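You operate a simulated robot arm through the tools that you are given. There is no shell and no other tool. Be economical: measure what you need, move in short steps, check, and stop when the job is done.

You run a simulated two-armed robot. Do the job below in one go: nothing can be reset, and whatever is moved stays where it is left.

## Task
Clamp a sound short board on the low rests, push check, then peg the deck with the two-hand start.
Fine: no split, no knot over a cross board.

It is judged by the outcome, as a careful person would: the job done as asked, and still so three seconds after it is handed in. It fails if anything else is knocked over, pushed out of place, dropped, spilled or broken.

## Robot
Two 7-joint arms with two-finger parallel grippers on one trunk, on a base that drives. Base frame: it is fixed to the floor where the robot stands at the start and does not move with it; the origin is under the middle of the robot, x ahead of it, y to its left, z up; the surface under the hand at the start is at about z = 0.86. Lengths are in m, angles in rad, forces in N, time in s.
The left shoulder is at the start at [0.07, 0.163, 1.145], the right one opposite. With the tool pointing down near the work surface each hand reaches from about 0.4 to 0.88 m from the robot's upright axis, wherever it stands, measured 20 degrees to its own side. Places, roughly: check button [0.7, -1.2, 1.2]. Payload 3.43 kg a hand.
The TCP of each hand is the grasp point between the finger pads, 0.034 m short of the fingertips. In the tool frame z runs along the fingers and y along their closing line. The gripper opens to 0.128 m. The fingers are 0.024 m wide and 0.012 m thick; the gripper's body (0.048 by 0.13 m) begins 0.096 m behind the TCP.
Orientation is that of the tool frame in the base frame, as a unit quaternion [w, x, y, z]. With the fingers straight down and closing along the base's y, the tool's x points along the base's -x, its y along +y and its z along -z.

## Interface
- The arms move only by the tool servo_tool. It takes "left_targets", "right_targets" or both (then of equal length, played together; a hand with none holds still); each is a list of rows, each a list of 3 entries, a list of its own where there are three numbers: the closure, from 0 (fully open) to 1 (shut), then the shift along the tool's x, y, z in m, then the turn, a rotation vector about the tool's x, y, z in rad. In form: [[claw, [x, y, z], [rx, ry, rz]], ...]. A call has 1 to 20 rows; each row shifts and turns the commanded pose from where the row before left it, along the tool's axes as they then stand. Each row takes 0.2 s and may step no farther than 0.05 m and 0.15 rad from the row before; otherwise, or with a gripper value out of range, the whole call is refused. A pose out of reach is approached as far as the arm can. The call stops where the force on the tool passes 90 N (or 10 N more than at its start, if that is more) or the arm is blocked; 0.2 s more then pass. The fingers move at their own pace (about 0.153 m/s each) and stop on an object; they squeeze with about 21 N. The grip force told is the motor's: it shows also when the fingers shut on nothing. Time passes only in rows, and 0.2 s behind the last, so rows that do not move let the fingers close. The reply holds the time, the measured pose of the TCP, the force on the tool along the base axes, the opening and the grip force, in the units named above and with some noise, with the torque about the TCP (base axes, N m) and any sound that the robot's microphone picked up.
- Cameras (640 x 400 px; columns grow to the right, rows downward): "scene" is now at [0.1277, -0.0335, 1.3655]; the picture's right is [-0.40, -0.92, 0.00], its down [-0.58, 0.25, -0.78] and it looks along [0.71, -0.31, -0.63] (base axes); focal length 275 px, centre (320, 200). "left" rides on the left gripper at [0.076, 0.011, -0.16] in its tool frame; the picture's right is [-0.15, 0.99, 0.00], its down [-0.88, -0.13, -0.46] and it looks along [-0.45, -0.07, 0.89] (tool axes); focal length 234 px, centre (320, 200). "right" rides on the right gripper at [0.076, -0.011, -0.16] in its tool frame; the picture's right is [0.15, 0.99, 0.00], its down [-0.88, 0.13, -0.46] and it looks along [-0.45, 0.07, 0.89] (tool axes); focal length 234 px, centre (320, 200). There is no depth. A picture from a camera that has moved, and an enlarged one, comes with that camera's place and axes in the base frame and with its lens.
- camera(camera): a new picture of that camera. It takes no simulated time.
- move_column(by): slides the trunk up (or, below 0, down) by that many m; the arms and the scene camera ride with it, the base frame stays. It gives what a move gives, with no picture.
- base_move(legs): drives the robot by 1 to 6 legs, each [ahead, left, turn to the left] in m, m and rad, along the robot's own axes; the way and the turn of a leg run together, so that a leg with both is an arc; at most 1.5 m and 3.142 rad a leg. The arms and the cameras ride along, it lands a little off, and it stops where it bumps. It gives what a move gives.
- aim_head(pan, tilt): turns the head with the scene camera to pan (to the left, within 1.501 rad either way) and tilt (down, from -0.506 to 1.204), counted from straight ahead of the robot. It gives what a move gives.
- zoom(camera, box): a new picture of the part [left, top, right, bottom] of that camera's present view, enlarged. It takes no simulated time.
- hand_in(): hands the job in; it is judged then, once.

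Go step by step. Nothing tells you exact positions but the pictures and the camera data: compare them with the known pose of the tool, close in by small moves and look again before you grip or let go. The budget is 120 turns and 100 pictures, counting those below and the enlarged ones. Unless the task says otherwise, let go and move clear before handing in, and close with one line.

The tools are called after ">>>" as name(argument=value, ...) on one line, values as JSON. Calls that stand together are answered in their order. servo_tool: Moves the arms, as the interface text tells. Its arguments: {"type":"object","properties":{"left_targets":{"type":"array"},"right_targets":{"type":"array"}},"required":[]} The other tools are called the same way: move_column (by) slides the trunk up or down; base_move (legs) drives the base; aim_head (pan, tilt) turns the head that bears the scene camera; camera (camera) takes a picture; zoom (camera, box) takes an enlarged picture of a part of a camera's view; hand_in () hands the job in.

At the start:

```text
clock: 0.0
left_ee_pos: [0.5182, -0.0619, 1.1508]
left_tcp_rot: [0.0, 0.0, 1.0, 0.001]
left_contact_force: [1.3, -0.9, 0.1]
left_moment: [0.0, 0.03, 0.01]
left_width: 0.1283
left_grasp_force: 0.1
right_ee_pos: [0.3693, -0.4753, 1.1499]
right_tcp_rot: [0.0, 0.0, 1.0, 0.0]
right_contact_force: [-0.5, -0.6, -0.3]
right_moment: [-0.01, 0.02, 0.02]
right_width: 0.128
right_grasp_force: 0.1
trunk travel left (down, up): [-0.625, 0.315]
robot x, y, heading: [-0.001, 0.0022, -0.002]
head pan, tilt: [-0.412, 0.681]
```

scene: 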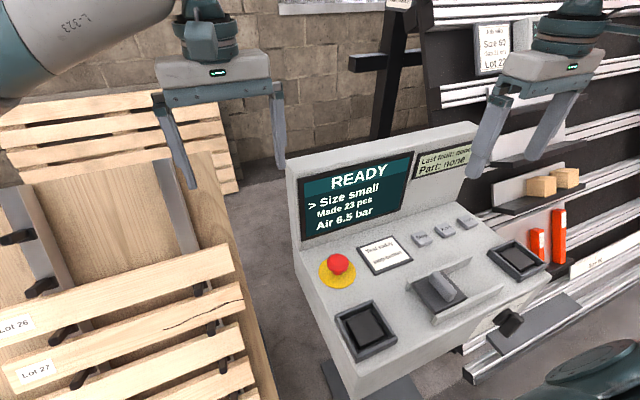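
right: 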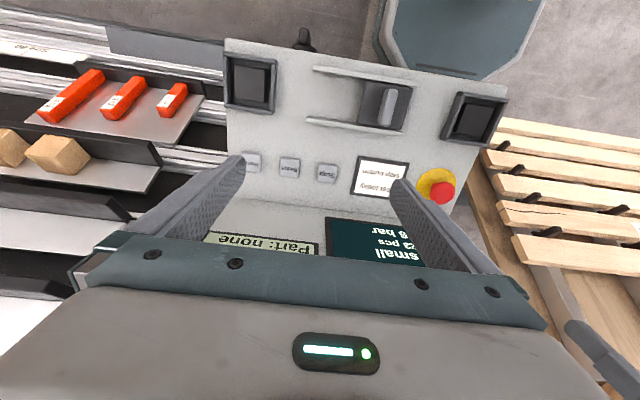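
left: 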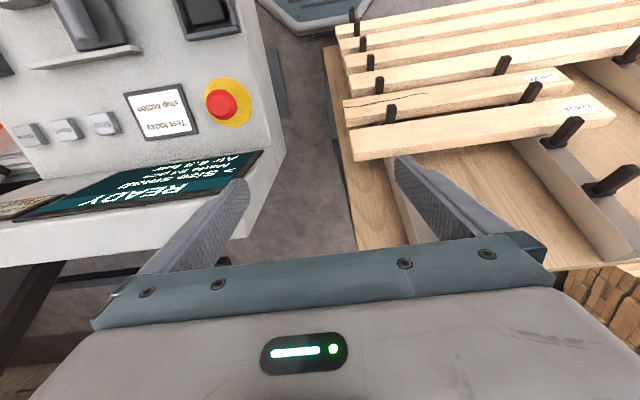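

I see a console with READY screen, boards on the left rack, and a wall rack on the right. First I'll look around and read the notices.

>>> zoom(camera="scene", box=[280, 130, 560, 380])

>>> aim_head(pan=0.5, tilt=0.75)

>>> camera(camera="scene")

>>> aim_head(pan=-1.2, tilt=0.5)

>>> camera(camera="scene")

```text
1.60 times, centred on (420, 255) of scene
camera zoom: at [0.1277, -0.0335, 1.3655], right [-0.4, -0.92, 0.0], down [-0.58, 0.25, -0.78], along [0.71, -0.31, -0.63], focal length 440 px, centre (160, 112)
```

zoom: 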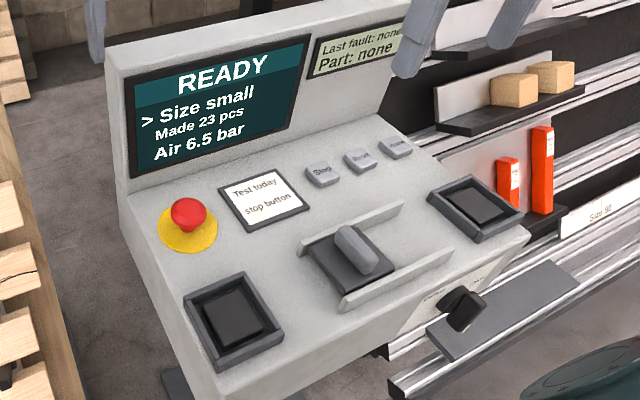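

```text
clock: 1.2
left_ee_pos: [0.5172, -0.0612, 1.1489]
left_tcp_rot: [0.0, -0.001, 1.0, 0.0]
left_contact_force: [-0.4, 0.5, 0.4]
left_moment: [0.02, 0.02, -0.01]
left_width: 0.1281
left_grasp_force: 0.0
right_ee_pos: [0.3688, -0.476, 1.1501]
right_tcp_rot: [0.0, -0.001, 1.0, 0.001]
right_contact_force: [0.3, 0.0, 0.5]
right_moment: [0.01, -0.01, 0.0]
right_width: 0.1281
right_grasp_force: 0.1
trunk travel left (down, up): [-0.625, 0.315]
robot x, y, heading: [-0.0033, 0.003, 0.004]
head pan, tilt: [0.499, 0.75]
```

```text
95 pictures are left
camera scene: at [0.122, 0.0403, 1.3597], right [0.48, -0.88, 0.0], down [-0.6, -0.33, -0.73], along [0.64, 0.35, -0.68], focal length 275 px, centre (320, 200)
```

scene: 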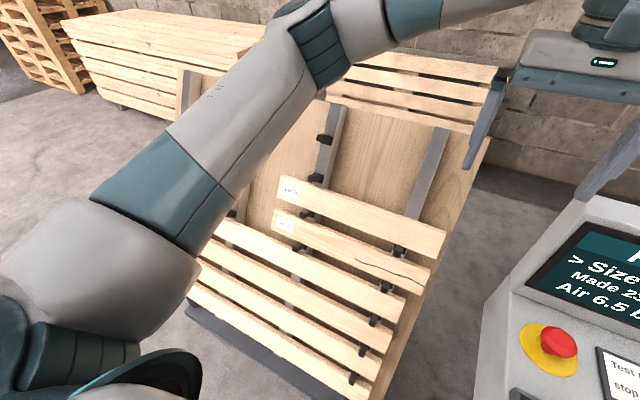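

```text
clock: 2.9
left_ee_pos: [0.5176, -0.0622, 1.1506]
left_tcp_rot: [0.0, 0.0, 1.0, 0.0]
left_contact_force: [1.2, -0.4, 0.2]
left_moment: [-0.02, -0.01, -0.02]
left_width: 0.128
left_grasp_force: 0.0
right_ee_pos: [0.3698, -0.4746, 1.1503]
right_tcp_rot: [0.0, 0.0, 1.0, 0.0]
right_contact_force: [0.1, 0.4, -0.9]
right_moment: [-0.01, -0.02, 0.0]
right_width: 0.1278
right_grasp_force: 0.0
trunk travel left (down, up): [-0.625, 0.315]
robot x, y, heading: [-0.0022, -0.0024, -0.002]
head pan, tilt: [-1.201, 0.499]
```

```text
94 pictures are left
camera scene: at [0.0821, -0.0841, 1.3816], right [-0.93, -0.36, 0.0], down [-0.17, 0.45, -0.88], along [0.32, -0.82, -0.48], focal length 275 px, centre (320, 200)
```

scene: 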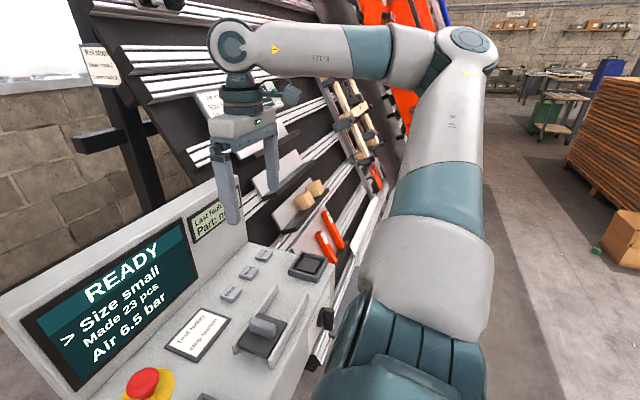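

The deck rig is further right. I'll raise the trunk for safe clearance and look at the signs there.

>>> move_column(by=0.2)

>>> base_move(legs=[[-0.15, 0, 0], [0, -0.9, 0]])

>>> aim_head(pan=-0.4, tilt=0.3)

>>> camera(camera="scene")

>>> aim_head(pan=0.3, tilt=0.5)

>>> camera(camera="scene")

```text
clock: 5.1
left_ee_pos: [0.518, -0.062, 1.3501]
left_tcp_rot: [0.0, 0.0, 1.0, 0.0]
left_contact_force: [0.3, 0.2, 0.2]
left_moment: [0.0, -0.02, 0.01]
left_width: 0.1279
left_grasp_force: 0.1
right_ee_pos: [0.3693, -0.4745, 1.3508]
right_tcp_rot: [0.0, 0.0, 1.0, 0.0]
right_contact_force: [-0.7, -0.9, 0.1]
right_moment: [0.01, 0.02, 0.0]
right_width: 0.128
right_grasp_force: 0.0
trunk travel left (down, up): [-0.825, 0.115]
robot x, y, heading: [-0.0017, 0.0044, 0.002]
head pan, tilt: [-1.201, 0.499]
```

```text
clock: 10.8
left_ee_pos: [0.3671, -0.9541, 1.3497]
left_tcp_rot: [0.0, -0.002, 1.0, 0.0]
left_contact_force: [-0.6, -0.3, -1.2]
left_moment: [-0.02, 0.02, -0.01]
left_width: 0.1281
left_grasp_force: 0.0
right_ee_pos: [0.219, -1.367, 1.3503]
right_tcp_rot: [0.0, -0.001, 1.0, 0.0]
right_contact_force: [0.3, -0.7, -0.4]
right_moment: [-0.03, -0.04, 0.01]
right_width: 0.1283
right_grasp_force: 0.0
trunk travel left (down, up): [-0.825, 0.115]
robot x, y, heading: [-0.1488, -0.8957, 0.004]
head pan, tilt: [-1.201, 0.499]
```

```text
clock: 11.9
left_ee_pos: [0.3674, -0.9535, 1.351]
left_tcp_rot: [0.0, -0.001, 1.0, 0.0]
left_contact_force: [0.3, 0.2, -1.2]
left_moment: [0.0, -0.01, 0.03]
left_width: 0.1282
left_grasp_force: 0.1
right_ee_pos: [0.2198, -1.3659, 1.3499]
right_tcp_rot: [0.0, -0.002, 1.0, -0.001]
right_contact_force: [-1.3, 0.4, -0.2]
right_moment: [-0.03, 0.03, -0.01]
right_width: 0.1279
right_grasp_force: 0.0
trunk travel left (down, up): [-0.825, 0.115]
robot x, y, heading: [-0.152, -0.8927, 0.003]
head pan, tilt: [-0.4, 0.3]
```

```text
93 pictures are left
camera scene: at [-0.0155, -0.9287, 1.6], right [-0.39, -0.92, 0.0], down [-0.27, 0.11, -0.96], along [0.88, -0.37, -0.3], focal length 275 px, centre (320, 200)
```

scene: 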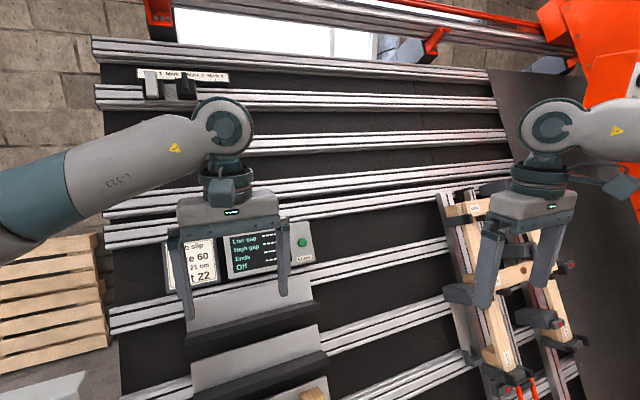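

```text
clock: 13.0
left_ee_pos: [0.3682, -0.9541, 1.35]
left_tcp_rot: [0.0, -0.001, 1.0, 0.0]
left_contact_force: [-0.8, -1.4, -0.2]
left_moment: [-0.03, 0.0, 0.0]
left_width: 0.1278
left_grasp_force: 0.1
right_ee_pos: [0.2193, -1.3668, 1.3498]
right_tcp_rot: [0.0, -0.001, 1.0, 0.0]
right_contact_force: [0.5, 0.1, -0.4]
right_moment: [0.01, -0.02, 0.0]
right_width: 0.1282
right_grasp_force: 0.2
trunk travel left (down, up): [-0.825, 0.115]
robot x, y, heading: [-0.1514, -0.8939, 0.006]
head pan, tilt: [0.3, 0.499]
```

```text
92 pictures are left
camera scene: at [-0.0148, -0.8658, 1.5816], right [0.3, -0.95, 0.0], down [-0.46, -0.14, -0.88], along [0.84, 0.26, -0.48], focal length 275 px, centre (320, 200)
```

scene: 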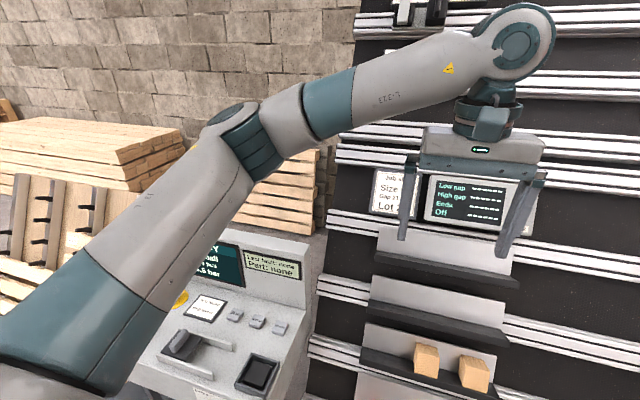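

Arms hide parts; I'll zoom on the signs and move the base a bit for a clear view.

>>> base_move(legs=[[-0.2, -0.5, 0]])

>>> aim_head(pan=0.0, tilt=0.3)

>>> camera(camera="scene")

```text
clock: 16.1
left_ee_pos: [0.1682, -1.4592, 1.3497]
left_tcp_rot: [0.0, -0.004, 1.0, 0.001]
left_contact_force: [0.0, -0.6, -0.6]
left_moment: [-0.02, -0.02, 0.0]
left_width: 0.1279
left_grasp_force: 0.1
right_ee_pos: [0.0233, -1.8729, 1.3501]
right_tcp_rot: [0.0, -0.003, 1.0, 0.0]
right_contact_force: [0.2, -0.4, 0.1]
right_moment: [-0.03, 0.0, 0.01]
right_width: 0.1278
right_grasp_force: 0.0
trunk travel left (down, up): [-0.825, 0.115]
robot x, y, heading: [-0.3487, -1.4015, 0.005]
head pan, tilt: [0.3, 0.499]
```

```text
clock: 16.9
left_ee_pos: [0.1674, -1.4601, 1.3503]
left_tcp_rot: [0.0, -0.004, 1.0, 0.0]
left_contact_force: [0.2, 0.2, 0.5]
left_moment: [0.03, 0.0, -0.03]
left_width: 0.1279
left_grasp_force: 0.1
right_ee_pos: [0.0212, -1.8756, 1.3499]
right_tcp_rot: [0.0, -0.003, 1.0, 0.0]
right_contact_force: [0.3, -0.5, -0.5]
right_moment: [0.02, -0.03, -0.02]
right_width: 0.128
right_grasp_force: 0.0
trunk travel left (down, up): [-0.825, 0.115]
robot x, y, heading: [-0.3498, -1.4022, 0.012]
head pan, tilt: [0.0, 0.3]
```

```text
91 pictures are left
camera scene: at [-0.2083, -1.4009, 1.6], right [0.01, -1.0, 0.0], down [-0.3, 0.0, -0.96], along [0.96, 0.01, -0.3], focal length 275 px, centre (320, 200)
```

scene: 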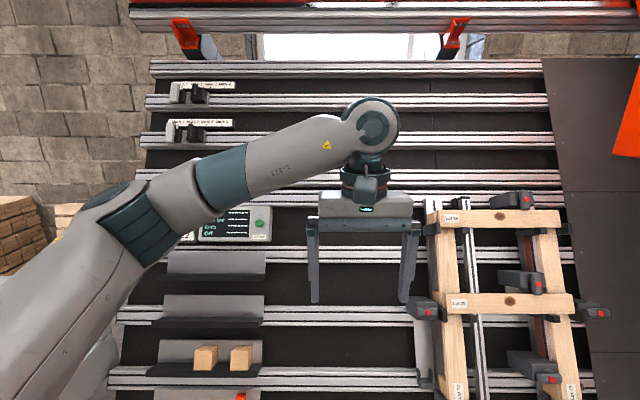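

A tilted assembly wall with a pallet fixture. Zooming in on its parts.

>>> zoom(camera="scene", box=[400, 180, 640, 400])

>>> zoom(camera="scene", box=[150, 70, 270, 150])

>>> aim_head(pan=-0.4, tilt=0.75)

>>> camera(camera="scene")

>>> aim_head(pan=0.4, tilt=0.75)

>>> camera(camera="scene")

```text
1.82 times, centred on (520, 290) of scene
camera zoom: at [-0.2083, -1.4009, 1.6], right [0.01, -1.0, 0.0], down [-0.3, 0.0, -0.96], along [0.96, 0.01, -0.3], focal length 499 px, centre (-44, 36)
```

zoom: 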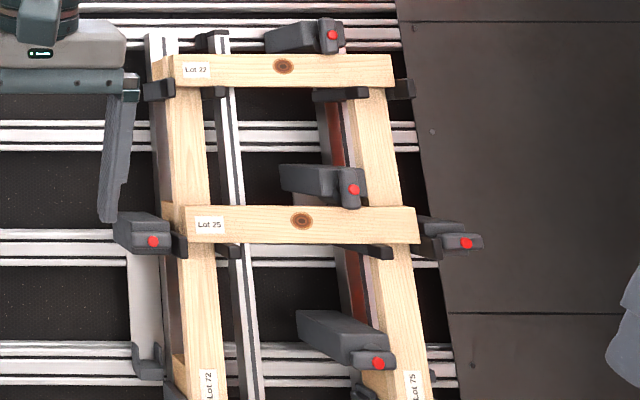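

```text
5.00 times, centred on (210, 110) of scene
camera zoom: at [-0.2083, -1.4009, 1.6], right [0.01, -1.0, 0.0], down [-0.3, 0.0, -0.96], along [0.96, 0.01, -0.3], focal length 1373 px, centre (870, 650)
```

zoom: 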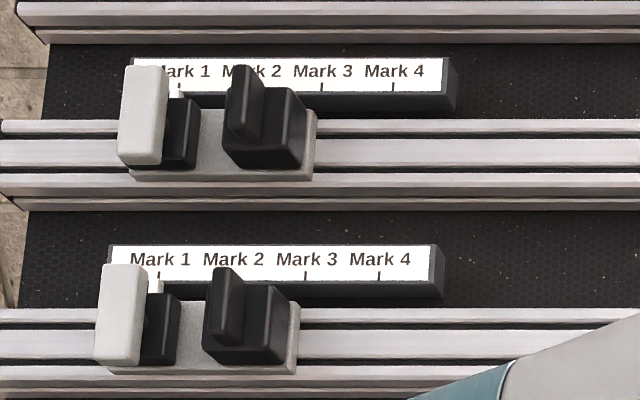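

```text
clock: 17.9
left_ee_pos: [0.1683, -1.4611, 1.3505]
left_tcp_rot: [-0.001, -0.003, 1.0, 0.0]
left_contact_force: [0.3, 0.0, -0.7]
left_moment: [0.0, -0.03, -0.01]
left_width: 0.1278
left_grasp_force: 0.0
right_ee_pos: [0.0218, -1.8731, 1.3503]
right_tcp_rot: [0.0, -0.003, 1.0, 0.0]
right_contact_force: [0.3, 0.6, -1.0]
right_moment: [-0.01, -0.03, -0.05]
right_width: 0.128
right_grasp_force: 0.0
trunk travel left (down, up): [-0.825, 0.115]
robot x, y, heading: [-0.3478, -1.4036, 0.006]
head pan, tilt: [-0.4, 0.75]
```

```text
88 pictures are left
camera scene: at [-0.2248, -1.4324, 1.5597], right [-0.38, -0.92, 0.0], down [-0.63, 0.26, -0.73], along [0.68, -0.28, -0.68], focal length 275 px, centre (320, 200)
```

scene: 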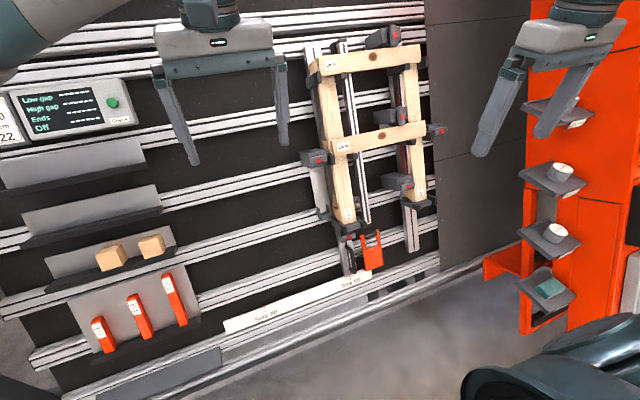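

```text
clock: 19.0
left_ee_pos: [0.1663, -1.4599, 1.3498]
left_tcp_rot: [0.0, -0.003, 1.0, 0.001]
left_contact_force: [-0.3, 0.2, -0.2]
left_moment: [-0.02, 0.03, 0.02]
left_width: 0.1278
left_grasp_force: 0.1
right_ee_pos: [0.0212, -1.8732, 1.3507]
right_tcp_rot: [0.0, -0.003, 1.0, 0.0]
right_contact_force: [-0.2, -0.4, 0.6]
right_moment: [0.0, -0.01, -0.04]
right_width: 0.1281
right_grasp_force: 0.1
trunk travel left (down, up): [-0.825, 0.115]
robot x, y, heading: [-0.3519, -1.4016, 0.005]
head pan, tilt: [0.4, 0.75]
```

```text
87 pictures are left
camera scene: at [-0.2253, -1.3682, 1.5596], right [0.4, -0.92, 0.0], down [-0.63, -0.27, -0.73], along [0.67, 0.29, -0.68], focal length 275 px, centre (320, 200)
```

scene: 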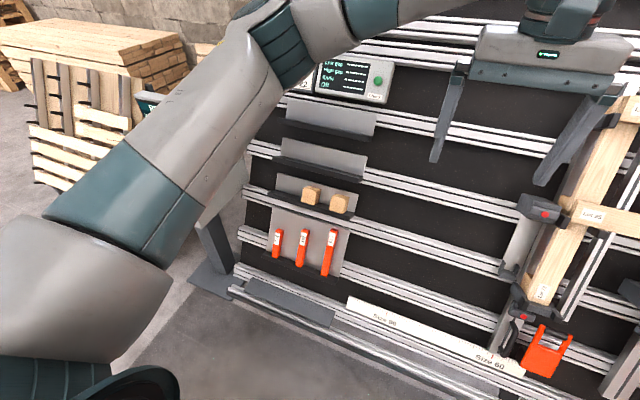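

Now I need the job slip and the low rests close up. I'll move so the arms don't block, and zoom.

>>> zoom(camera="scene", box=[480, 180, 640, 380])

>>> base_move(legs=[[-0.1, 0.75, 0]])

>>> aim_head(pan=0.0, tilt=0.45)

>>> camera(camera="scene")

```text
2.00 times, centred on (560, 280) of scene
camera zoom: at [-0.2253, -1.3682, 1.5596], right [0.4, -0.92, 0.0], down [-0.63, -0.27, -0.73], along [0.67, 0.29, -0.68], focal length 549 px, centre (-160, 40)
```

zoom: 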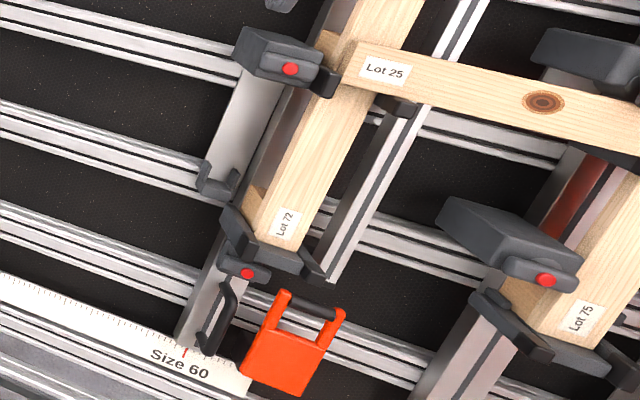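

```text
clock: 23.1
left_ee_pos: [0.0621, -0.7072, 1.3499]
left_tcp_rot: [0.0, -0.005, 1.0, 0.001]
left_contact_force: [0.3, 0.4, 0.2]
left_moment: [0.03, -0.01, 0.02]
left_width: 0.1281
left_grasp_force: 0.0
right_ee_pos: [-0.0832, -1.1219, 1.3492]
right_tcp_rot: [0.0, -0.005, 1.0, 0.001]
right_contact_force: [0.5, -0.4, 0.2]
right_moment: [0.04, 0.01, 0.01]
right_width: 0.128
right_grasp_force: 0.1
trunk travel left (down, up): [-0.825, 0.115]
robot x, y, heading: [-0.4527, -0.6443, 0.008]
head pan, tilt: [0.4, 0.75]
```

```text
clock: 24.0
left_ee_pos: [0.0621, -0.7056, 1.3499]
left_tcp_rot: [0.0, -0.005, 1.0, -0.001]
left_contact_force: [-0.5, 0.4, 0.3]
left_moment: [0.01, 0.01, 0.03]
left_width: 0.1276
left_grasp_force: 0.2
right_ee_pos: [-0.0837, -1.1192, 1.351]
right_tcp_rot: [-0.001, -0.006, 1.0, 0.001]
right_contact_force: [-0.2, 0.7, -0.5]
right_moment: [0.0, -0.02, -0.02]
right_width: 0.1281
right_grasp_force: 0.1
trunk travel left (down, up): [-0.825, 0.115]
robot x, y, heading: [-0.4583, -0.6476, 0.011]
head pan, tilt: [0.0, 0.45]
```

```text
85 pictures are left
camera scene: at [-0.3153, -0.6459, 1.586], right [0.01, -1.0, 0.0], down [-0.44, 0.0, -0.9], along [0.9, 0.01, -0.44], focal length 275 px, centre (320, 200)
```

scene: 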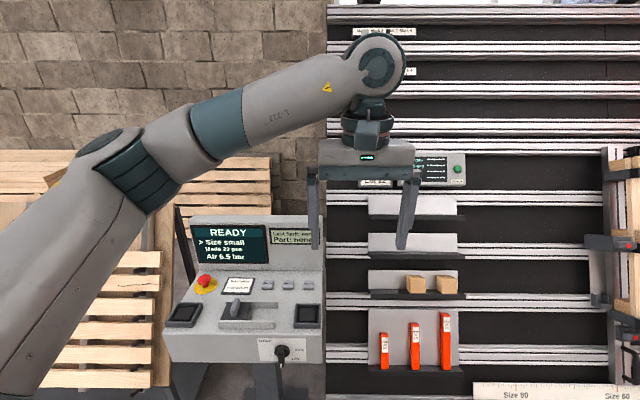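

Getting closer to reading the slip; shift further left and zoom.

>>> base_move(legs=[[0, 0.45, 0]])

>>> aim_head(pan=-0.5, tilt=0.4)

>>> camera(camera="scene")

```text
clock: 26.7
left_ee_pos: [0.0589, -0.2651, 1.3502]
left_tcp_rot: [-0.001, -0.001, 1.0, 0.001]
left_contact_force: [0.5, -0.3, 0.2]
left_moment: [0.01, 0.01, 0.0]
left_width: 0.1278
left_grasp_force: 0.0
right_ee_pos: [-0.0892, -0.6783, 1.3488]
right_tcp_rot: [0.0, -0.001, 1.0, 0.0]
right_contact_force: [-0.4, 0.7, -0.1]
right_moment: [0.0, 0.01, 0.02]
right_width: 0.1276
right_grasp_force: 0.1
trunk travel left (down, up): [-0.825, 0.115]
robot x, y, heading: [-0.4592, -0.203, 0.001]
head pan, tilt: [0.0, 0.45]
```

```text
clock: 27.6
left_ee_pos: [0.0598, -0.2626, 1.3494]
left_tcp_rot: [0.0, -0.001, 1.0, 0.0]
left_contact_force: [0.5, 0.5, -0.7]
left_moment: [-0.01, 0.01, -0.01]
left_width: 0.1281
left_grasp_force: 0.1
right_ee_pos: [-0.0891, -0.6761, 1.3496]
right_tcp_rot: [0.001, 0.0, 1.0, 0.0]
right_contact_force: [-0.3, 0.2, -0.6]
right_moment: [-0.03, 0.0, -0.02]
right_width: 0.1282
right_grasp_force: 0.0
trunk travel left (down, up): [-0.825, 0.115]
robot x, y, heading: [-0.4581, -0.2049, 0.008]
head pan, tilt: [-0.499, 0.4]
```

```text
84 pictures are left
camera scene: at [-0.3282, -0.2449, 1.5907], right [-0.48, -0.88, 0.0], down [-0.34, 0.19, -0.92], along [0.81, -0.44, -0.39], focal length 275 px, centre (320, 200)
```

scene: 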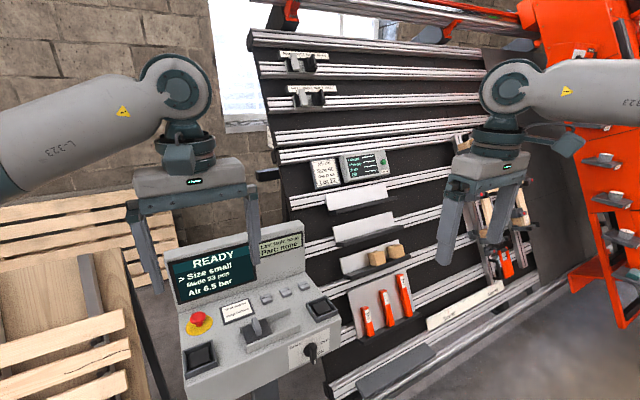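

>>> zoom(camera="scene", box=[300, 140, 400, 200])

>>> zoom(camera="scene", box=[330, 230, 440, 350])

>>> zoom(camera="scene", box=[170, 220, 350, 390])

```text
6.40 times, centred on (350, 170) of scene
camera zoom: at [-0.3282, -0.2449, 1.5907], right [-0.48, -0.88, 0.0], down [-0.34, 0.19, -0.92], along [0.81, -0.44, -0.39], focal length 1758 px, centre (128, 392)
```

zoom: 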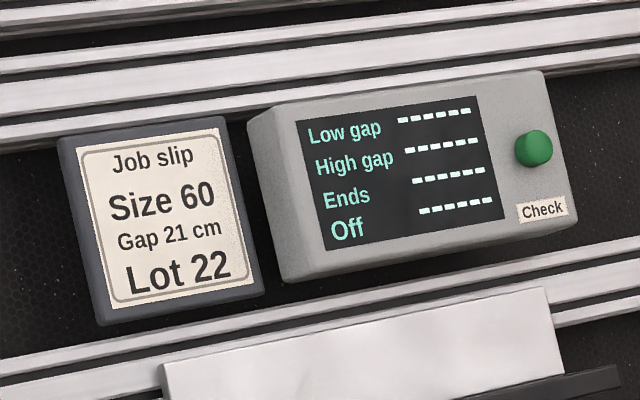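

```text
3.33 times, centred on (385, 290) of scene
camera zoom: at [-0.3282, -0.2449, 1.5907], right [-0.48, -0.88, 0.0], down [-0.34, 0.19, -0.92], along [0.81, -0.44, -0.39], focal length 916 px, centre (103, -100)
```

zoom: 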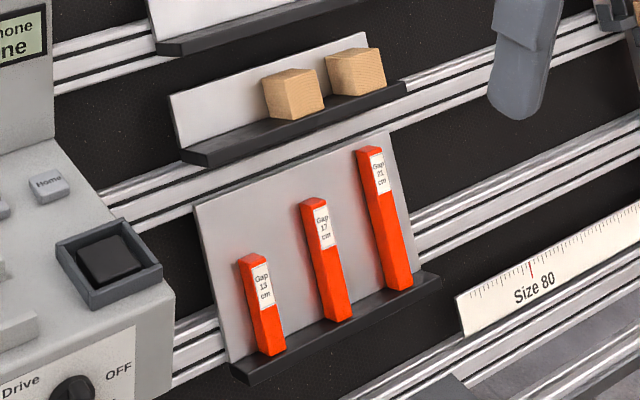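

```text
2.35 times, centred on (260, 305) of scene
camera zoom: at [-0.3282, -0.2449, 1.5907], right [-0.48, -0.88, 0.0], down [-0.34, 0.19, -0.92], along [0.81, -0.44, -0.39], focal length 646 px, centre (461, -47)
```

zoom: 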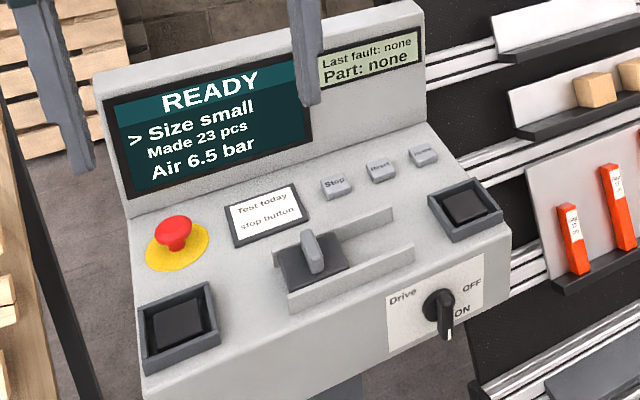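

Slip: Size 60, gap 21 cm, lot 22. Now look at the board stand on the left.

>>> base_move(legs=[[0, 0.75, 0]])

>>> aim_head(pan=-0.2, tilt=0.6)

>>> camera(camera="scene")

>>> aim_head(pan=0.5, tilt=0.6)

>>> camera(camera="scene")

```text
clock: 31.7
left_ee_pos: [0.0576, 0.4931, 1.3487]
left_tcp_rot: [0.0, -0.001, 1.0, 0.001]
left_contact_force: [0.2, -0.5, 0.2]
left_moment: [-0.02, 0.0, 0.02]
left_width: 0.1277
left_grasp_force: 0.1
right_ee_pos: [-0.0906, 0.0793, 1.3497]
right_tcp_rot: [0.001, -0.001, 1.0, 0.001]
right_contact_force: [0.3, -0.3, -1.2]
right_moment: [-0.03, 0.0, 0.0]
right_width: 0.1283
right_grasp_force: 0.1
trunk travel left (down, up): [-0.825, 0.115]
robot x, y, heading: [-0.4579, 0.5556, 0.002]
head pan, tilt: [-0.499, 0.4]
```

```text
clock: 32.5
left_ee_pos: [0.058, 0.4939, 1.35]
left_tcp_rot: [0.0, -0.001, 1.0, 0.0]
left_contact_force: [-0.2, -0.4, -0.2]
left_moment: [0.04, 0.0, 0.01]
left_width: 0.128
left_grasp_force: 0.0
right_ee_pos: [-0.0906, 0.0807, 1.3504]
right_tcp_rot: [0.0, -0.001, 1.0, 0.0]
right_contact_force: [-0.7, 1.4, -0.7]
right_moment: [-0.02, 0.01, 0.02]
right_width: 0.1278
right_grasp_force: 0.0
trunk travel left (down, up): [-0.825, 0.115]
robot x, y, heading: [-0.4578, 0.5546, 0.005]
head pan, tilt: [-0.201, 0.6]
```

```text
80 pictures are left
camera scene: at [-0.3241, 0.5394, 1.5726], right [-0.2, -0.98, 0.0], down [-0.55, 0.11, -0.83], along [0.81, -0.16, -0.56], focal length 275 px, centre (320, 200)
```

scene: 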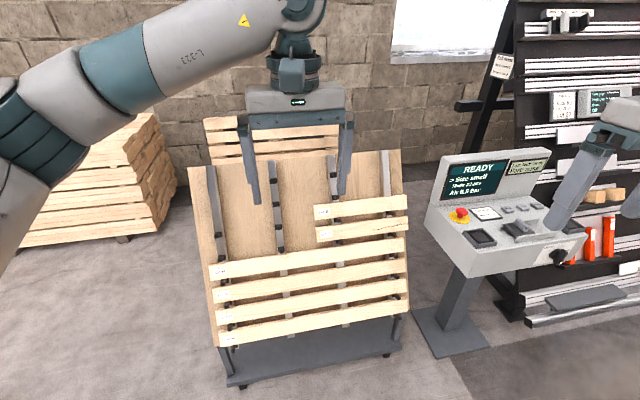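

```text
clock: 33.6
left_ee_pos: [0.0567, 0.494, 1.3507]
left_tcp_rot: [0.0, -0.001, 1.0, 0.0]
left_contact_force: [-0.3, 0.1, 0.8]
left_moment: [0.01, 0.02, 0.02]
left_width: 0.128
left_grasp_force: 0.1
right_ee_pos: [-0.0916, 0.0809, 1.3505]
right_tcp_rot: [0.0, -0.001, 1.0, 0.001]
right_contact_force: [0.4, 0.5, 0.0]
right_moment: [0.03, 0.02, 0.02]
right_width: 0.128
right_grasp_force: 0.0
trunk travel left (down, up): [-0.825, 0.115]
robot x, y, heading: [-0.4613, 0.5586, -0.003]
head pan, tilt: [0.499, 0.6]
```

```text
79 pictures are left
camera scene: at [-0.3331, 0.5988, 1.5725], right [0.48, -0.88, 0.0], down [-0.5, -0.27, -0.82], along [0.72, 0.4, -0.57], focal length 275 px, centre (320, 200)
```

scene: 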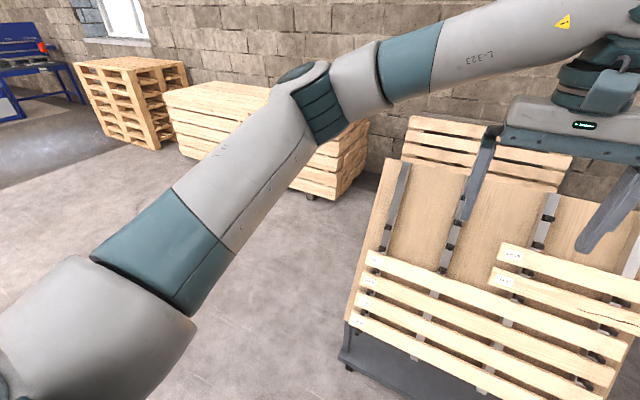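

Two short boards: Lot 26 (top) and Lot 27 (split seen). Inspect closely.

>>> aim_head(pan=-0.2, tilt=0.6)

>>> zoom(camera="scene", box=[300, 180, 420, 255])

>>> zoom(camera="scene", box=[430, 140, 600, 280])

```text
clock: 34.6
left_ee_pos: [0.0573, 0.4939, 1.3507]
left_tcp_rot: [0.0, 0.0, 1.0, 0.0]
left_contact_force: [0.7, -0.1, 0.0]
left_moment: [0.01, 0.0, 0.02]
left_width: 0.1282
left_grasp_force: 0.0
right_ee_pos: [-0.0904, 0.0806, 1.3496]
right_tcp_rot: [0.001, -0.001, 1.0, 0.0]
right_contact_force: [-0.3, 0.2, 0.2]
right_moment: [-0.02, 0.01, 0.01]
right_width: 0.1282
right_grasp_force: 0.2
trunk travel left (down, up): [-0.825, 0.115]
robot x, y, heading: [-0.4602, 0.5576, 0.002]
head pan, tilt: [-0.201, 0.6]
```

```text
5.33 times, centred on (360, 218) of scene
camera zoom: at [-0.324, 0.539, 1.5725], right [-0.2, -0.98, 0.0], down [-0.55, 0.11, -0.82], along [0.81, -0.16, -0.57], focal length 1465 px, centre (107, 107)
```

zoom: 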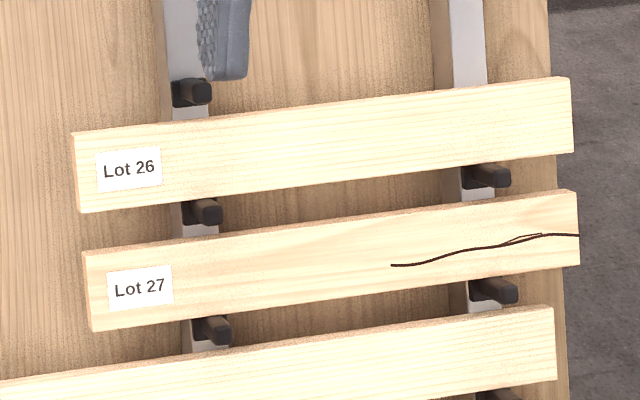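

```text
2.86 times, centred on (515, 210) of scene
camera zoom: at [-0.324, 0.539, 1.5725], right [-0.2, -0.98, 0.0], down [-0.55, 0.11, -0.82], along [0.81, -0.16, -0.57], focal length 785 px, centre (-237, 171)
```

zoom: 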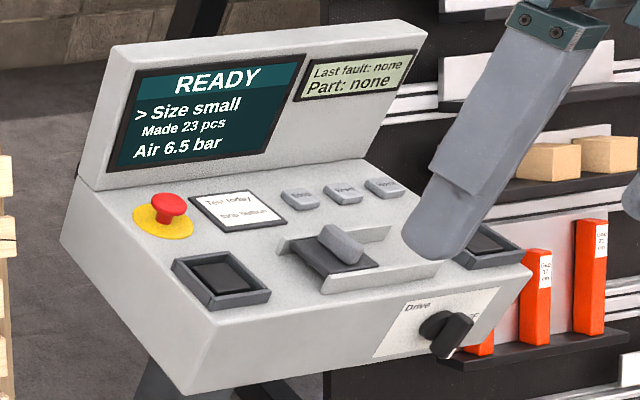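

Lot 26 is sound, at about (0.55, 0.0..0.39, 0.91). Next, look closely at the deck rests and clamps.

>>> base_move(legs=[[0.0, -1.2, 0], [0.1, -1.1, 0]])

>>> move_column(by=-0.2)

>>> aim_head(pan=-0.25, tilt=0.65)

>>> camera(camera="scene")

```text
clock: 45.9
left_ee_pos: [0.195, -1.7766, 1.3491]
left_tcp_rot: [0.0, -0.012, 1.0, 0.0]
left_contact_force: [0.4, 0.5, -0.4]
left_moment: [0.0, 0.01, -0.01]
left_width: 0.128
left_grasp_force: 0.1
right_ee_pos: [0.0565, -2.1938, 1.35]
right_tcp_rot: [0.0, -0.013, 1.0, 0.0]
right_contact_force: [0.3, -0.3, 0.1]
right_moment: [-0.01, -0.01, -0.01]
right_width: 0.128
right_grasp_force: 0.1
trunk travel left (down, up): [-0.825, 0.115]
robot x, y, heading: [-0.3254, -1.7291, 0.026]
head pan, tilt: [-0.201, 0.6]
```

```text
clock: 48.1
left_ee_pos: [0.1953, -1.7772, 1.1497]
left_tcp_rot: [0.0, -0.012, 1.0, 0.0]
left_contact_force: [0.0, -0.2, -0.2]
left_moment: [-0.03, 0.04, 0.01]
left_width: 0.1281
left_grasp_force: 0.0
right_ee_pos: [0.056, -2.1948, 1.1501]
right_tcp_rot: [0.0, -0.013, 1.0, 0.0]
right_contact_force: [0.8, 0.0, -0.3]
right_moment: [0.01, 0.0, -0.01]
right_width: 0.1281
right_grasp_force: 0.0
trunk travel left (down, up): [-0.625, 0.315]
robot x, y, heading: [-0.3215, -1.7281, 0.026]
head pan, tilt: [-0.201, 0.6]
```

```text
clock: 48.7
left_ee_pos: [0.1956, -1.7775, 1.1502]
left_tcp_rot: [0.0, -0.012, 1.0, 0.0]
left_contact_force: [-0.1, -0.1, -0.3]
left_moment: [0.01, -0.04, 0.0]
left_width: 0.1279
left_grasp_force: 0.1
right_ee_pos: [0.0562, -2.1949, 1.1502]
right_tcp_rot: [0.0, -0.013, 1.0, 0.0]
right_contact_force: [-0.1, 0.0, -0.3]
right_moment: [-0.01, -0.01, 0.0]
right_width: 0.128
right_grasp_force: 0.0
trunk travel left (down, up): [-0.625, 0.315]
robot x, y, heading: [-0.3265, -1.7314, 0.024]
head pan, tilt: [-0.25, 0.649]
```

```text
76 pictures are left
camera scene: at [-0.1902, -1.7458, 1.3683], right [-0.22, -0.97, 0.0], down [-0.59, 0.13, -0.8], along [0.78, -0.18, -0.6], focal length 275 px, centre (320, 200)
```

scene: 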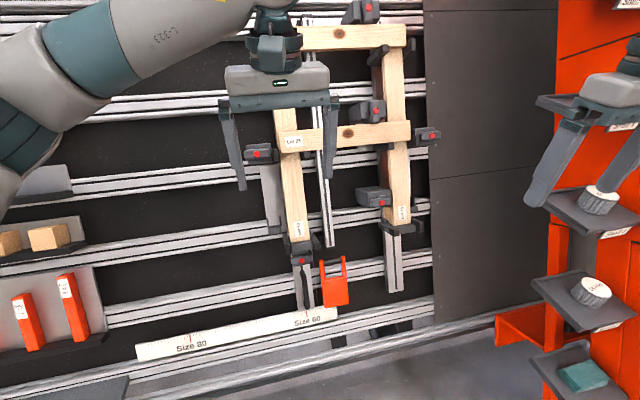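

>>> zoom(camera="scene", box=[220, 90, 460, 320])

>>> zoom(camera="scene", box=[340, 160, 450, 250])

>>> zoom(camera="scene", box=[260, 210, 370, 320])

```text
1.74 times, centred on (340, 205) of scene
camera zoom: at [-0.1902, -1.7458, 1.3683], right [-0.22, -0.97, 0.0], down [-0.59, 0.13, -0.8], along [0.78, -0.18, -0.6], focal length 478 px, centre (285, 191)
```

zoom: 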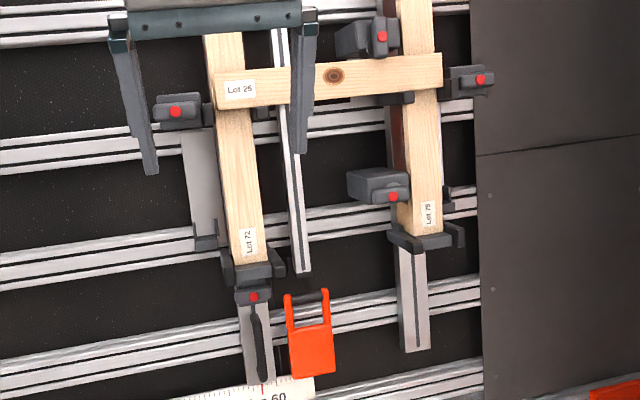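

```text
4.44 times, centred on (395, 205) of scene
camera zoom: at [-0.1902, -1.7458, 1.3683], right [-0.22, -0.97, 0.0], down [-0.59, 0.13, -0.8], along [0.78, -0.18, -0.6], focal length 1221 px, centre (-13, 178)
```

zoom: 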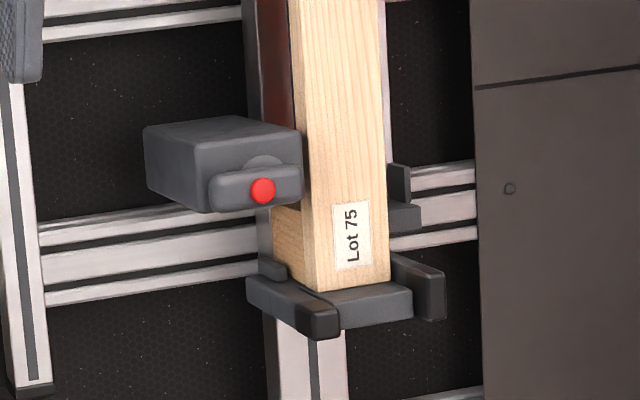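

```text
3.64 times, centred on (315, 265) of scene
camera zoom: at [-0.1902, -1.7458, 1.3683], right [-0.22, -0.97, 0.0], down [-0.59, 0.13, -0.8], along [0.78, -0.18, -0.6], focal length 999 px, centre (338, -36)
```

zoom: 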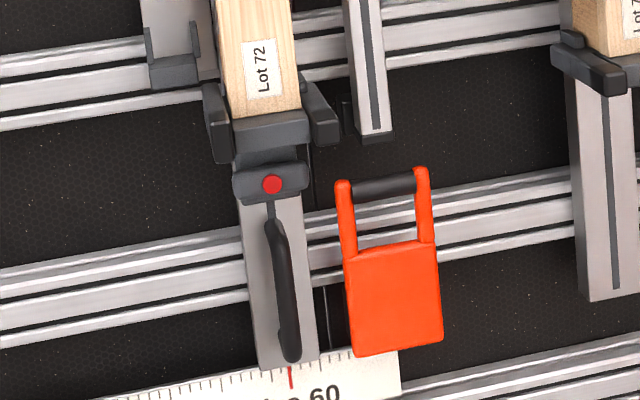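

I'll use the wrist cameras from here for another angle.

>>> camera(camera="left")

>>> camera(camera="right")

```text
72 pictures are left
camera left: at [0.1194, -1.7681, 1.3087], right [0.12, 0.99, 0.0], down [0.88, -0.11, 0.46], along [0.45, -0.06, -0.89], focal length 234 px, centre (320, 200)
```

left: 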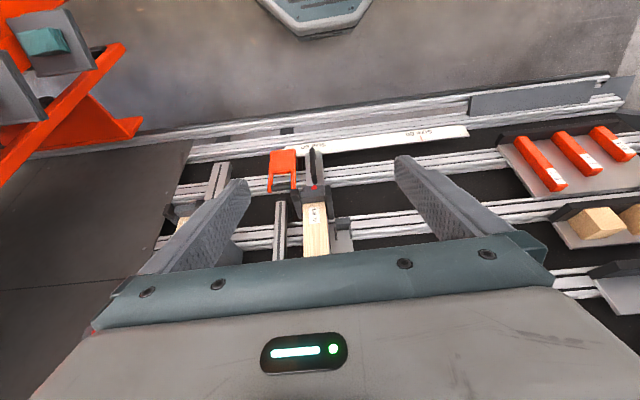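

```text
71 pictures are left
camera right: at [-0.0189, -2.2067, 1.3094], right [-0.17, 0.99, 0.0], down [0.88, 0.15, 0.46], along [0.45, 0.08, -0.89], focal length 234 px, centre (320, 200)
```

right: 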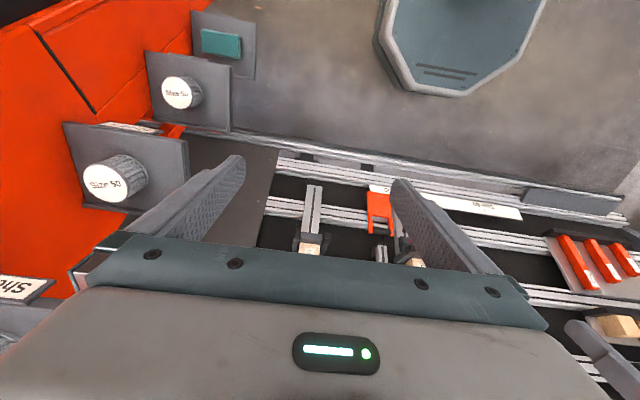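

>>> zoom(camera="left", box=[240, 130, 380, 270])

>>> zoom(camera="scene", box=[500, 0, 640, 130])

```text
2.86 times, centred on (310, 200) of left
camera zoom: at [0.1194, -1.7681, 1.3087], right [0.12, 0.99, 0.0], down [0.88, -0.11, 0.46], along [0.45, -0.06, -0.89], focal length 669 px, centre (349, 200)
```

zoom: 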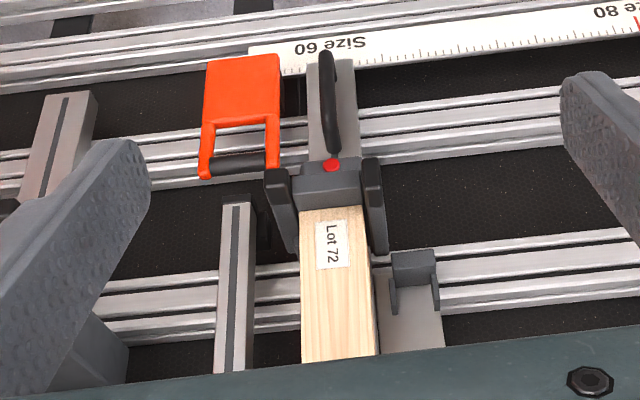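

```text
3.08 times, centred on (570, 65) of scene
camera zoom: at [-0.1902, -1.7458, 1.3683], right [-0.22, -0.97, 0.0], down [-0.59, 0.13, -0.8], along [0.78, -0.18, -0.6], focal length 845 px, centre (-449, 615)
```

zoom: 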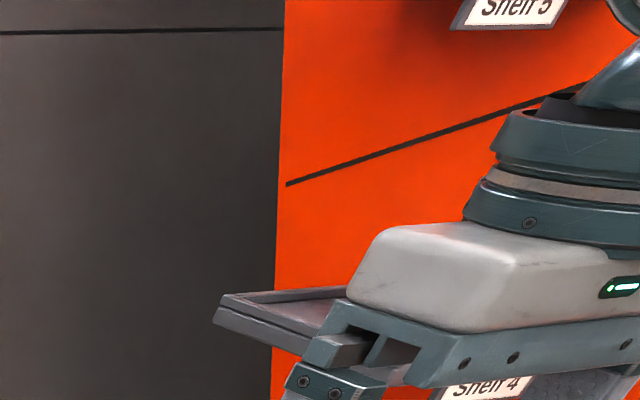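

I'll tilt the left tool 60° forward so its camera faces the deck squarely.

>>> servo_tool(left_targets=[[0, [0, 0, 0], [0, -0.1496, 0]], [0, [0, 0, 0], [0, -0.1496, 0]], [0, [0, 0, 0], [0, -0.1496, 0]], [0, [0, 0, 0], [0, -0.1496, 0]], [0, [0, 0, 0], [0, -0.1496, 0]], [0, [0, 0, 0], [0, -0.1496, 0]], [0, [0, 0, 0], [0, -0.1496, 0]], [0, [0, 0, 0], [0, 0, 0]]])

>>> camera(camera="left")

```text
clock: 50.5
left_ee_pos: [0.1937, -1.7781, 1.1501]
left_tcp_rot: [0.501, -0.011, 0.865, 0.007]
left_contact_force: [-0.5, 0.0, 0.0]
left_moment: [-0.01, -0.01, -0.03]
left_width: 0.1279
left_grasp_force: 0.0
right_ee_pos: [0.0568, -2.193, 1.1494]
right_tcp_rot: [0.001, -0.013, 1.0, 0.0]
right_contact_force: [0.0, 0.5, -0.2]
right_moment: [-0.01, 0.0, 0.0]
right_width: 0.1281
right_grasp_force: 0.0
trunk travel left (down, up): [-0.625, 0.315]
robot x, y, heading: [-0.3269, -1.7254, 0.024]
head pan, tilt: [-0.25, 0.649]
```

```text
68 pictures are left
camera left: at [0.0184, -1.7703, 1.1633], right [0.05, 0.99, 0.13], down [0.05, -0.13, 0.99], along [1.0, -0.04, -0.05], focal length 234 px, centre (320, 200)
```

left: 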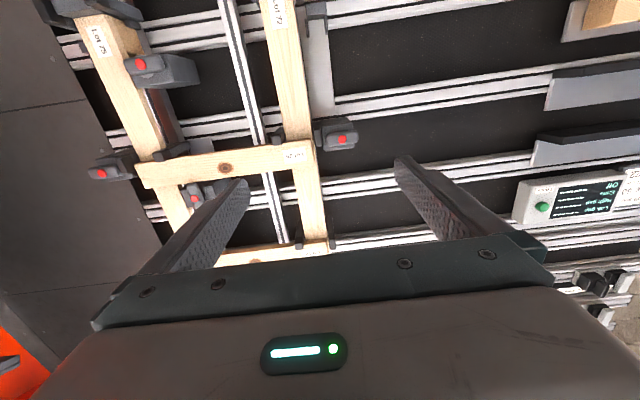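

>>> move_column(by=-0.33)

>>> camera(camera="left")

>>> camera(camera="scene")

```text
clock: 53.8
left_ee_pos: [0.1934, -1.7767, 0.8197]
left_tcp_rot: [0.5, -0.009, 0.866, 0.005]
left_contact_force: [-0.3, -0.3, 0.4]
left_moment: [0.0, 0.01, -0.02]
left_width: 0.1278
left_grasp_force: 0.1
right_ee_pos: [0.0564, -2.1941, 0.82]
right_tcp_rot: [0.0, -0.012, 1.0, 0.0]
right_contact_force: [0.8, -0.6, 0.3]
right_moment: [0.01, 0.01, -0.02]
right_width: 0.1282
right_grasp_force: 0.0
trunk travel left (down, up): [-0.295, 0.645]
robot x, y, heading: [-0.3256, -1.7315, 0.021]
head pan, tilt: [-0.25, 0.649]
```

```text
67 pictures are left
camera left: at [0.0179, -1.7707, 0.8337], right [0.05, 0.99, 0.13], down [0.05, -0.13, 0.99], along [1.0, -0.04, -0.05], focal length 234 px, centre (320, 200)
```

left: 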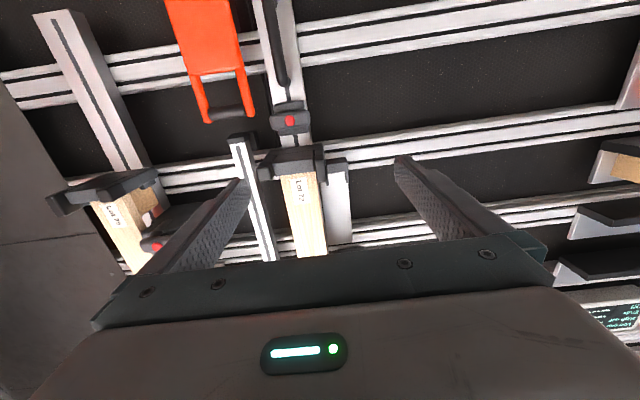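

```text
66 pictures are left
camera scene: at [-0.1904, -1.7457, 1.0383], right [-0.22, -0.97, 0.0], down [-0.59, 0.13, -0.8], along [0.78, -0.18, -0.6], focal length 275 px, centre (320, 200)
```

scene: 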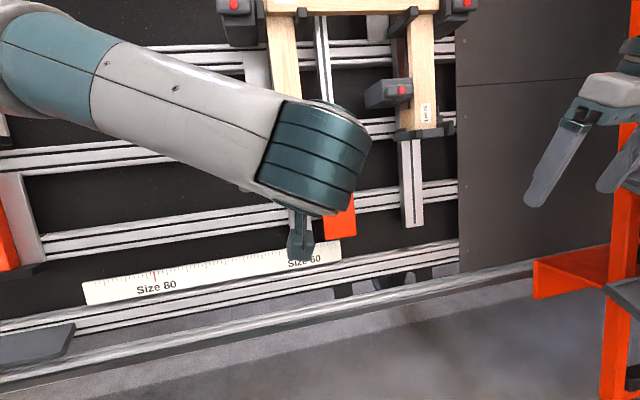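

>>> zoom(camera="left", box=[160, 0, 400, 200])

>>> zoom(camera="left", box=[30, 140, 230, 270])

```text
2.00 times, centred on (280, 100) of left
camera zoom: at [0.0179, -1.7707, 0.8337], right [0.05, 0.99, 0.13], down [0.05, -0.13, 0.99], along [1.0, -0.04, -0.05], focal length 468 px, centre (400, 400)
```

zoom: 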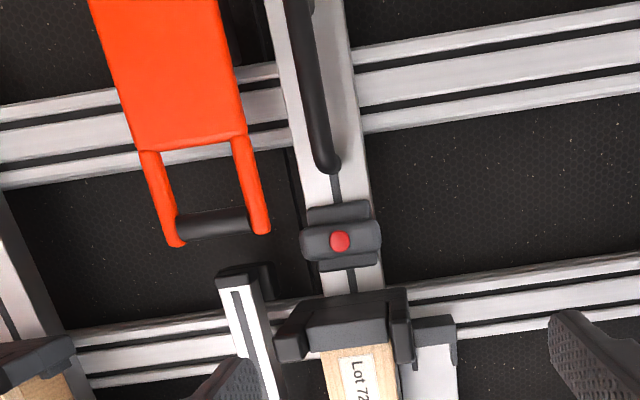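

```text
3.08 times, centred on (130, 205) of left
camera zoom: at [0.0179, -1.7707, 0.8337], right [0.05, 0.99, 0.13], down [0.05, -0.13, 0.99], along [1.0, -0.04, -0.05], focal length 720 px, centre (905, 185)
```

zoom: 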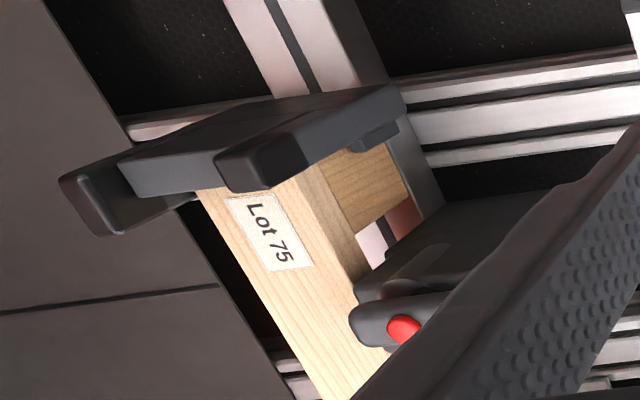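

>>> zoom(camera="scene", box=[350, 0, 480, 150])

>>> move_column(by=0.33)

>>> zoom(camera="left", box=[80, 30, 370, 270])

>>> zoom(camera="scene", box=[320, 90, 450, 180])

```text
2.67 times, centred on (415, 75) of scene
camera zoom: at [-0.1904, -1.7457, 1.0383], right [-0.22, -0.97, 0.0], down [-0.59, 0.13, -0.8], along [0.78, -0.18, -0.6], focal length 732 px, centre (67, 533)
```

zoom: 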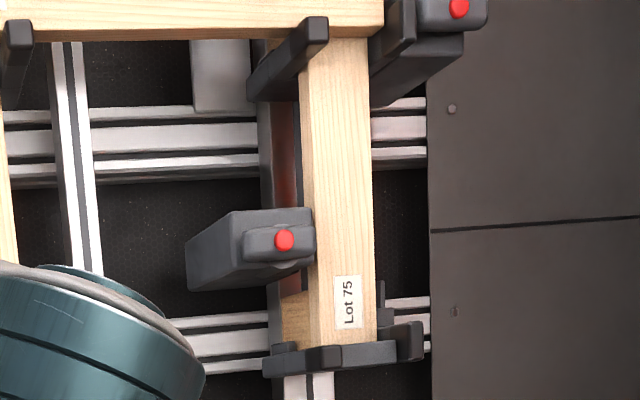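

```text
clock: 57.0
left_ee_pos: [0.1944, -1.7779, 1.1508]
left_tcp_rot: [0.5, -0.01, 0.866, 0.006]
left_contact_force: [0.1, -0.3, 0.0]
left_moment: [-0.03, 0.0, 0.01]
left_width: 0.1282
left_grasp_force: 0.1
right_ee_pos: [0.056, -2.1937, 1.1511]
right_tcp_rot: [0.001, -0.012, 1.0, 0.0]
right_contact_force: [0.4, 0.4, 0.0]
right_moment: [0.01, 0.03, 0.02]
right_width: 0.1278
right_grasp_force: 0.1
trunk travel left (down, up): [-0.625, 0.315]
robot x, y, heading: [-0.3257, -1.7294, 0.027]
head pan, tilt: [-0.25, 0.649]
```

```text
1.67 times, centred on (225, 150) of left
camera zoom: at [0.0182, -1.7708, 1.1635], right [0.05, 0.99, 0.13], down [0.05, -0.13, 0.99], along [1.0, -0.04, -0.06], focal length 390 px, centre (478, 283)
```

zoom: 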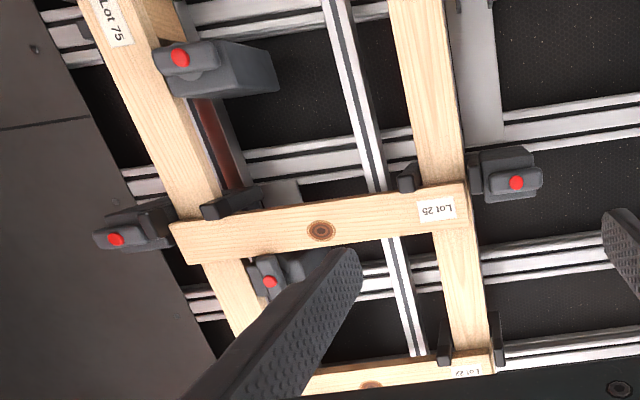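

```text
4.44 times, centred on (385, 135) of scene
camera zoom: at [-0.1901, -1.7459, 1.3682], right [-0.22, -0.97, 0.0], down [-0.59, 0.13, -0.8], along [0.78, -0.18, -0.6], focal length 1221 px, centre (31, 489)
```

zoom: 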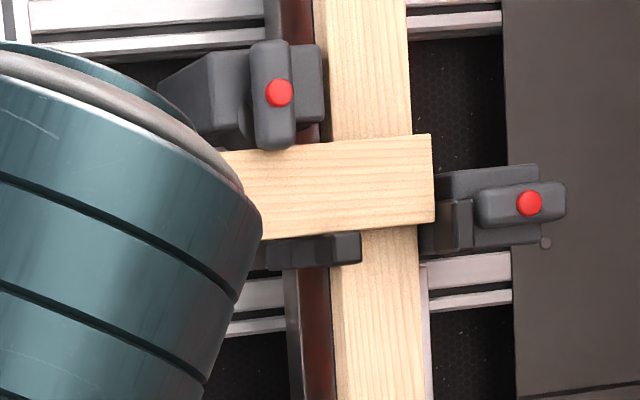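

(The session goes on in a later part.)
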